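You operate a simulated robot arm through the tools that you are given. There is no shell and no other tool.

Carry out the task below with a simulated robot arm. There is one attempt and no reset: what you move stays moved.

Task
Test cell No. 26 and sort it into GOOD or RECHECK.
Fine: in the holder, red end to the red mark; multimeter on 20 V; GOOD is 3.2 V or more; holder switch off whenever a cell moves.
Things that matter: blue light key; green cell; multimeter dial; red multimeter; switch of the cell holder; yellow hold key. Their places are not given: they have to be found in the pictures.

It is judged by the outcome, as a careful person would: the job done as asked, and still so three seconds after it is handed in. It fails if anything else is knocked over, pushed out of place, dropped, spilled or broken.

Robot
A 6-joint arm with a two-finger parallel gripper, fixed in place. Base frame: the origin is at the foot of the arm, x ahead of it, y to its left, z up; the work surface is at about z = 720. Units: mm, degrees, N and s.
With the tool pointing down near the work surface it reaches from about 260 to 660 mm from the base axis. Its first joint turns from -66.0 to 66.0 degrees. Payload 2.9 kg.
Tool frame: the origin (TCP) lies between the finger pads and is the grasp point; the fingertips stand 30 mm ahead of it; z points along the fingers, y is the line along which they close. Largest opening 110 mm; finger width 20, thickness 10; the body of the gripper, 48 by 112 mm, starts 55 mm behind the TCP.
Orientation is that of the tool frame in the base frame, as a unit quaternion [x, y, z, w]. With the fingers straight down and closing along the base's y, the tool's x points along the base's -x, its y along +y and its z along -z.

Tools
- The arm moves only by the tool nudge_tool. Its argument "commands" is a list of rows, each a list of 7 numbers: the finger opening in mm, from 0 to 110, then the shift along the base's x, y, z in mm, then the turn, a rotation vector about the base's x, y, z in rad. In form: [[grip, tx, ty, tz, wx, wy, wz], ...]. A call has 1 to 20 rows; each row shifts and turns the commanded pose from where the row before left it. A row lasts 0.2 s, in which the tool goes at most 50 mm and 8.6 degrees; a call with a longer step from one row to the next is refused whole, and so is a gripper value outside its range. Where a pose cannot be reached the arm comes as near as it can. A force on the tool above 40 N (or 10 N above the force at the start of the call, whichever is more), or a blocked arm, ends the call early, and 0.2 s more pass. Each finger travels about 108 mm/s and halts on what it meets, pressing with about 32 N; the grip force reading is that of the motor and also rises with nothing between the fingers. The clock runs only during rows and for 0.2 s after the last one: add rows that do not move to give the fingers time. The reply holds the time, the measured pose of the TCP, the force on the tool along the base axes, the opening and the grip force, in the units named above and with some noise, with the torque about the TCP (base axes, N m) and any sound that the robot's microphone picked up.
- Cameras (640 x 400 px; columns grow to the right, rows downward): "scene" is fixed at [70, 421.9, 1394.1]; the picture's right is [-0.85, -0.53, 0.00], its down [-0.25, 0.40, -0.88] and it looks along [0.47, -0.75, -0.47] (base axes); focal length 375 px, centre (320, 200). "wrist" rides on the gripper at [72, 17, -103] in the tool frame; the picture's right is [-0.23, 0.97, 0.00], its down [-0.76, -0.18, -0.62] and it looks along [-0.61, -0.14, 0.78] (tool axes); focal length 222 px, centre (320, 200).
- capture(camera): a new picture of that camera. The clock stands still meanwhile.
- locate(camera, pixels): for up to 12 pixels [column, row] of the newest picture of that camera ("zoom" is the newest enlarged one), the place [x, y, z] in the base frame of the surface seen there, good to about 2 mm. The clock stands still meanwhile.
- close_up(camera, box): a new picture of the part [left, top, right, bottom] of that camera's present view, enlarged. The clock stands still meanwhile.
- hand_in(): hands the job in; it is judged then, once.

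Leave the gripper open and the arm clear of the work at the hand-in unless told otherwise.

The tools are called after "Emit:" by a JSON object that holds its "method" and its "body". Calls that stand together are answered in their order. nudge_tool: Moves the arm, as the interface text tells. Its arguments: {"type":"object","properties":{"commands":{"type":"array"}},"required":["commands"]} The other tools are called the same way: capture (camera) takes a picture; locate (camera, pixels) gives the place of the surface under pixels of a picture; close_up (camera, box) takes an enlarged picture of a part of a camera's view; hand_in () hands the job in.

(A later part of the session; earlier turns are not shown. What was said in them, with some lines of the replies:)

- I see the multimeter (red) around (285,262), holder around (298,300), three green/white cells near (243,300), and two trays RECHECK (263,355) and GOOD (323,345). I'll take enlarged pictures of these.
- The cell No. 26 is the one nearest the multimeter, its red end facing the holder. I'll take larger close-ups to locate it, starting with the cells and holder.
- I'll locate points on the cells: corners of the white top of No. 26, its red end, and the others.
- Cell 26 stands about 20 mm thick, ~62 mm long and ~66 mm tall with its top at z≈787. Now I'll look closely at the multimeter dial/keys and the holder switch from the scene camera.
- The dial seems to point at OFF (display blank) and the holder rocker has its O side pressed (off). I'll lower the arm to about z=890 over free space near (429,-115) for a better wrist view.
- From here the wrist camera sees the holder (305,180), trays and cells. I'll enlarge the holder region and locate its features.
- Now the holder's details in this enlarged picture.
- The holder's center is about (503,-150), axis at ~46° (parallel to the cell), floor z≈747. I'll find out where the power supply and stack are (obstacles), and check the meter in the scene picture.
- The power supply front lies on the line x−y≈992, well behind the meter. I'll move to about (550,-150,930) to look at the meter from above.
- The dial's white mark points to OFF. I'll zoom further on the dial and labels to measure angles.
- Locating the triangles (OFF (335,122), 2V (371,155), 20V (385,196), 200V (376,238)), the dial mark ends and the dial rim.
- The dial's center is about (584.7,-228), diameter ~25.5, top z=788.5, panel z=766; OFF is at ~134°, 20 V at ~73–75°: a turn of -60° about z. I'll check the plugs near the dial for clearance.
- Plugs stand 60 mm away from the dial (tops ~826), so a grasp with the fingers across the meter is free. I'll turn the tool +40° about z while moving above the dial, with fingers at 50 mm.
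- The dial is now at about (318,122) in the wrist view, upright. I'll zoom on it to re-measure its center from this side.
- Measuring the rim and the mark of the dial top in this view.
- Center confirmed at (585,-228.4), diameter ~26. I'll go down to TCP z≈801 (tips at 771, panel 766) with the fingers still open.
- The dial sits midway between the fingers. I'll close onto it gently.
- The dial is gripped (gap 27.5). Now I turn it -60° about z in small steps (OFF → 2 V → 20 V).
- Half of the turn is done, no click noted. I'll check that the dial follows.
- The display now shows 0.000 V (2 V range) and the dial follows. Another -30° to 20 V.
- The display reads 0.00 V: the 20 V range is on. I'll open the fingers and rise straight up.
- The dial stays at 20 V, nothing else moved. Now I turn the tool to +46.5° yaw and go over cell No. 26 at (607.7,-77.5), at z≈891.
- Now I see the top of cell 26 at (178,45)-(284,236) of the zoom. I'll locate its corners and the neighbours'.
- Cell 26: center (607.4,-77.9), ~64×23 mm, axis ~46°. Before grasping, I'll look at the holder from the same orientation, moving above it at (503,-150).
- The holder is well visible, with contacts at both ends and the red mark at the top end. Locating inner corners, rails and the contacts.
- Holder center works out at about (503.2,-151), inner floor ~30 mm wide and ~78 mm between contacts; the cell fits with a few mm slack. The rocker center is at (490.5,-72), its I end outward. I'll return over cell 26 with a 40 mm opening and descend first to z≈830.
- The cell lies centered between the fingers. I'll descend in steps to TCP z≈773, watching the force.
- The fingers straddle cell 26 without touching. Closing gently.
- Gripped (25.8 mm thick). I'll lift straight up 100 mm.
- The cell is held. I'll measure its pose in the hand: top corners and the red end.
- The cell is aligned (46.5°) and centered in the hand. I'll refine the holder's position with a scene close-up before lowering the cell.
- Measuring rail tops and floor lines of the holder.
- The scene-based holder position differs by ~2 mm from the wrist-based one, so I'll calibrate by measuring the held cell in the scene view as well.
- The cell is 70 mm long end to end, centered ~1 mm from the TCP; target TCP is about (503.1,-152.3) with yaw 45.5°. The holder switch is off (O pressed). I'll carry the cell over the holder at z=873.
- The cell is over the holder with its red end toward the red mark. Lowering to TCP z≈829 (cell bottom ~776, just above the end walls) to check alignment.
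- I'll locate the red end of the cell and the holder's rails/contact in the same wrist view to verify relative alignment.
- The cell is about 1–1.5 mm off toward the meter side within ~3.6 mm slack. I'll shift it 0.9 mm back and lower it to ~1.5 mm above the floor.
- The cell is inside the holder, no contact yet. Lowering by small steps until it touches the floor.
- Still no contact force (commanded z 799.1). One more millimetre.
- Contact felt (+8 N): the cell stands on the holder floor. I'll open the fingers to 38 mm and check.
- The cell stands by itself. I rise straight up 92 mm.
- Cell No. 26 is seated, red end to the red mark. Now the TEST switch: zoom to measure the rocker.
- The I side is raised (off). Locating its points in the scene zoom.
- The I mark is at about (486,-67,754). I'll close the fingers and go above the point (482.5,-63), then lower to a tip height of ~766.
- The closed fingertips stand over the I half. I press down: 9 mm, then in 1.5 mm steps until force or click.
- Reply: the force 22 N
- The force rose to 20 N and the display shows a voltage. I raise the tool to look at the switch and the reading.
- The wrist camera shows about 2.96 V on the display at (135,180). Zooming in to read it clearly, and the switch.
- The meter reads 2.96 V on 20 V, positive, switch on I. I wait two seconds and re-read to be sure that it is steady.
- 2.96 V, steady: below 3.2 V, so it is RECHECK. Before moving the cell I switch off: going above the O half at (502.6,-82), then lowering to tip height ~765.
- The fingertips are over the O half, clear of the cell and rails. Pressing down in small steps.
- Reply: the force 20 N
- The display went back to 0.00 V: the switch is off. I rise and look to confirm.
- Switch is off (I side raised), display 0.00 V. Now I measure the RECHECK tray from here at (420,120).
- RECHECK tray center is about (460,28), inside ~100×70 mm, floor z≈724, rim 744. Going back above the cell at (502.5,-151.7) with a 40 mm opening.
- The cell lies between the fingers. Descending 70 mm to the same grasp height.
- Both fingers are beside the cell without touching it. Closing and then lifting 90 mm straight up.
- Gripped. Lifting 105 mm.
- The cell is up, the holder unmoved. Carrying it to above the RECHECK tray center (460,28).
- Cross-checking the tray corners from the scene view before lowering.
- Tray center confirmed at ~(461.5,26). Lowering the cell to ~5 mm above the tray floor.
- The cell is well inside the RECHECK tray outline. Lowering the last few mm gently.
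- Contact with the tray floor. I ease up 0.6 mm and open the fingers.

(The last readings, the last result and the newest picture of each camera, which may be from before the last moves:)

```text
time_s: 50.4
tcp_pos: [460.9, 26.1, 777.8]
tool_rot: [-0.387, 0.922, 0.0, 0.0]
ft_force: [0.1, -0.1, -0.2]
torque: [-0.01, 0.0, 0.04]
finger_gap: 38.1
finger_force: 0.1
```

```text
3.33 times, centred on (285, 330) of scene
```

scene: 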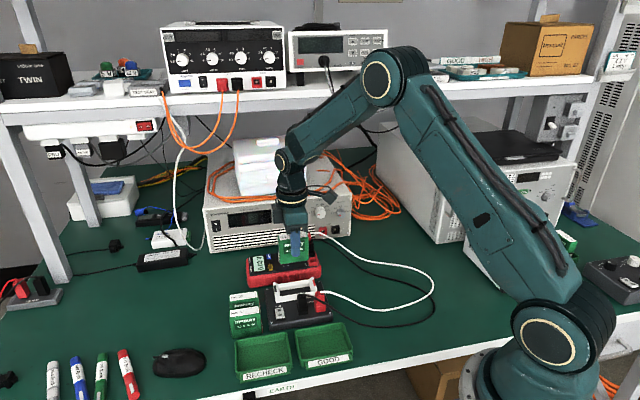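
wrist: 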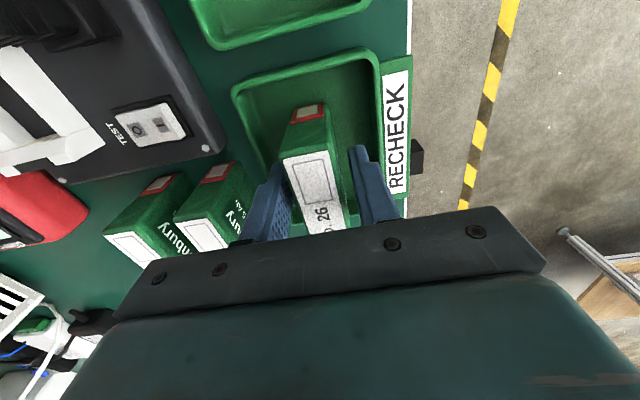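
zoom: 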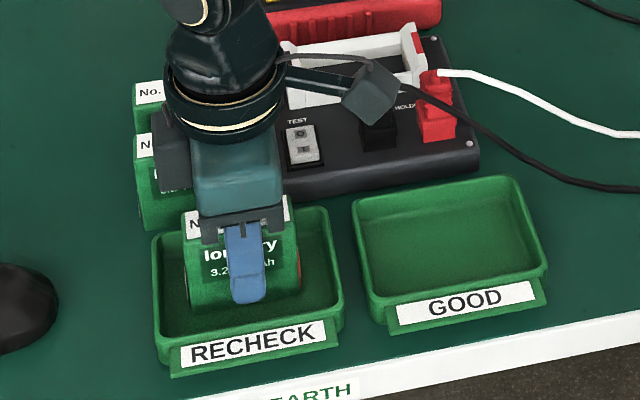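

The cell stands upright in the RECHECK tray. I rise straight up, then open fully and move clear.

Emit:
{"method": "nudge_tool", "body": {"commands": [[38, 0, 0, 10, 0, 0, 0], [38, 0, 0, 30, 0, 0, 0], [38, 0, 0, 45, 0, 0, 0], [38, 0, 0, 45, 0, 0, 0], [60, 0, 0, 45, 0, 0, 0], [80, 0, 0, 45, 0, 0, 0], [100, -10, 0, 45, 0, 0, 0], [110, -10, 0, 30, 0, 0, 0], [110, 0, 0, 0, 0, 0, 0], [110, 0, 0, 0, 0, 0, 0]]}}

Emit:
{"method": "capture", "body": {"camera": "scene"}}

Emit:
{"method": "close_up", "body": {"camera": "scene", "box": [205, 240, 365, 390]}}

Emit:
{"method": "capture", "body": {"camera": "wrist"}}

```text
time_s: 52.6
tcp_pos: [441.6, 27.6, 1072.2]
tool_rot: [-0.387, 0.922, 0.0, 0.0]
ft_force: [-0.3, 0.0, 0.1]
torque: [-0.03, -0.02, 0.01]
finger_gap: 110.0
finger_force: 0.0
```

```text
taken
```

scene: 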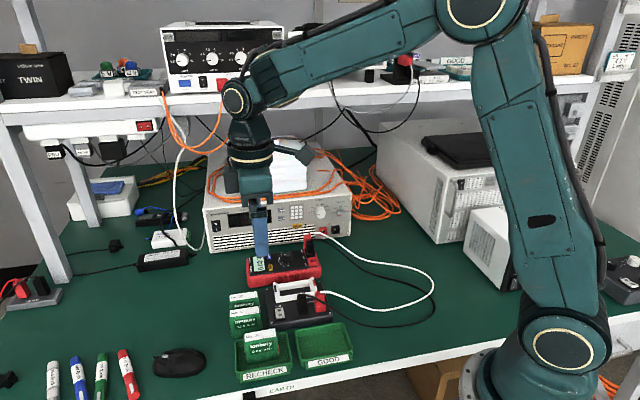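

```text
2.67 times, centred on (285, 315) of scene
```

zoom: 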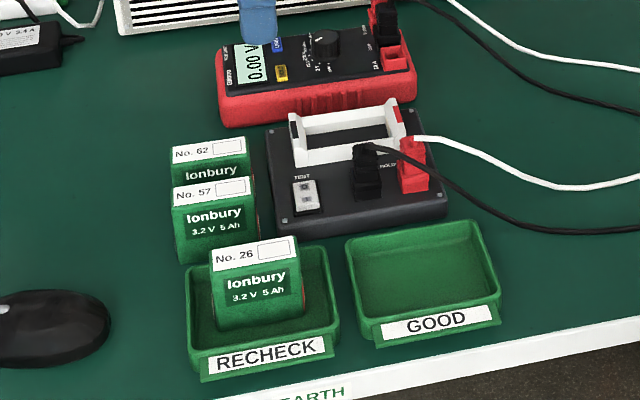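

```text
taken
```

wrist: 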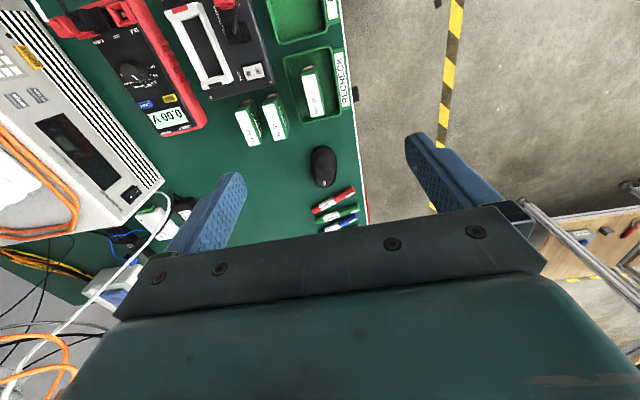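

Cell No. 26 (2.96 V) stands in the RECHECK tray. The holder is empty with its switch off, the meter is on 20 V, and the other cells, cables and trays are in place. The gripper is open and the arm is clear, so I hand in.

Emit:
{"method": "hand_in", "body": {}}

```text
The job is handed in.
```

Cell No. 26 went into RECHECK: it read 2.96 V, below the 3.2 V needed for GOOD.

- **Test:** the cell sat in the holder with its red end to the red mark, the multimeter was on 20 V, and the reading was unchanged about 2.6 seconds later.
- **Switch:** it was on only for the reading. I turned it off and saw the display go back to 0.00 V before lifting the cell out.
- **How it was left:** cell 26 stands upright in the RECHECK tray and the holder is empty with its switch off. The multimeter is still on 20 V, since the task did not ask for it to be turned off.
- **Surroundings:** in the last pictures nothing else had been moved or knocked over. The gripper is open and the arm is clear of the work.
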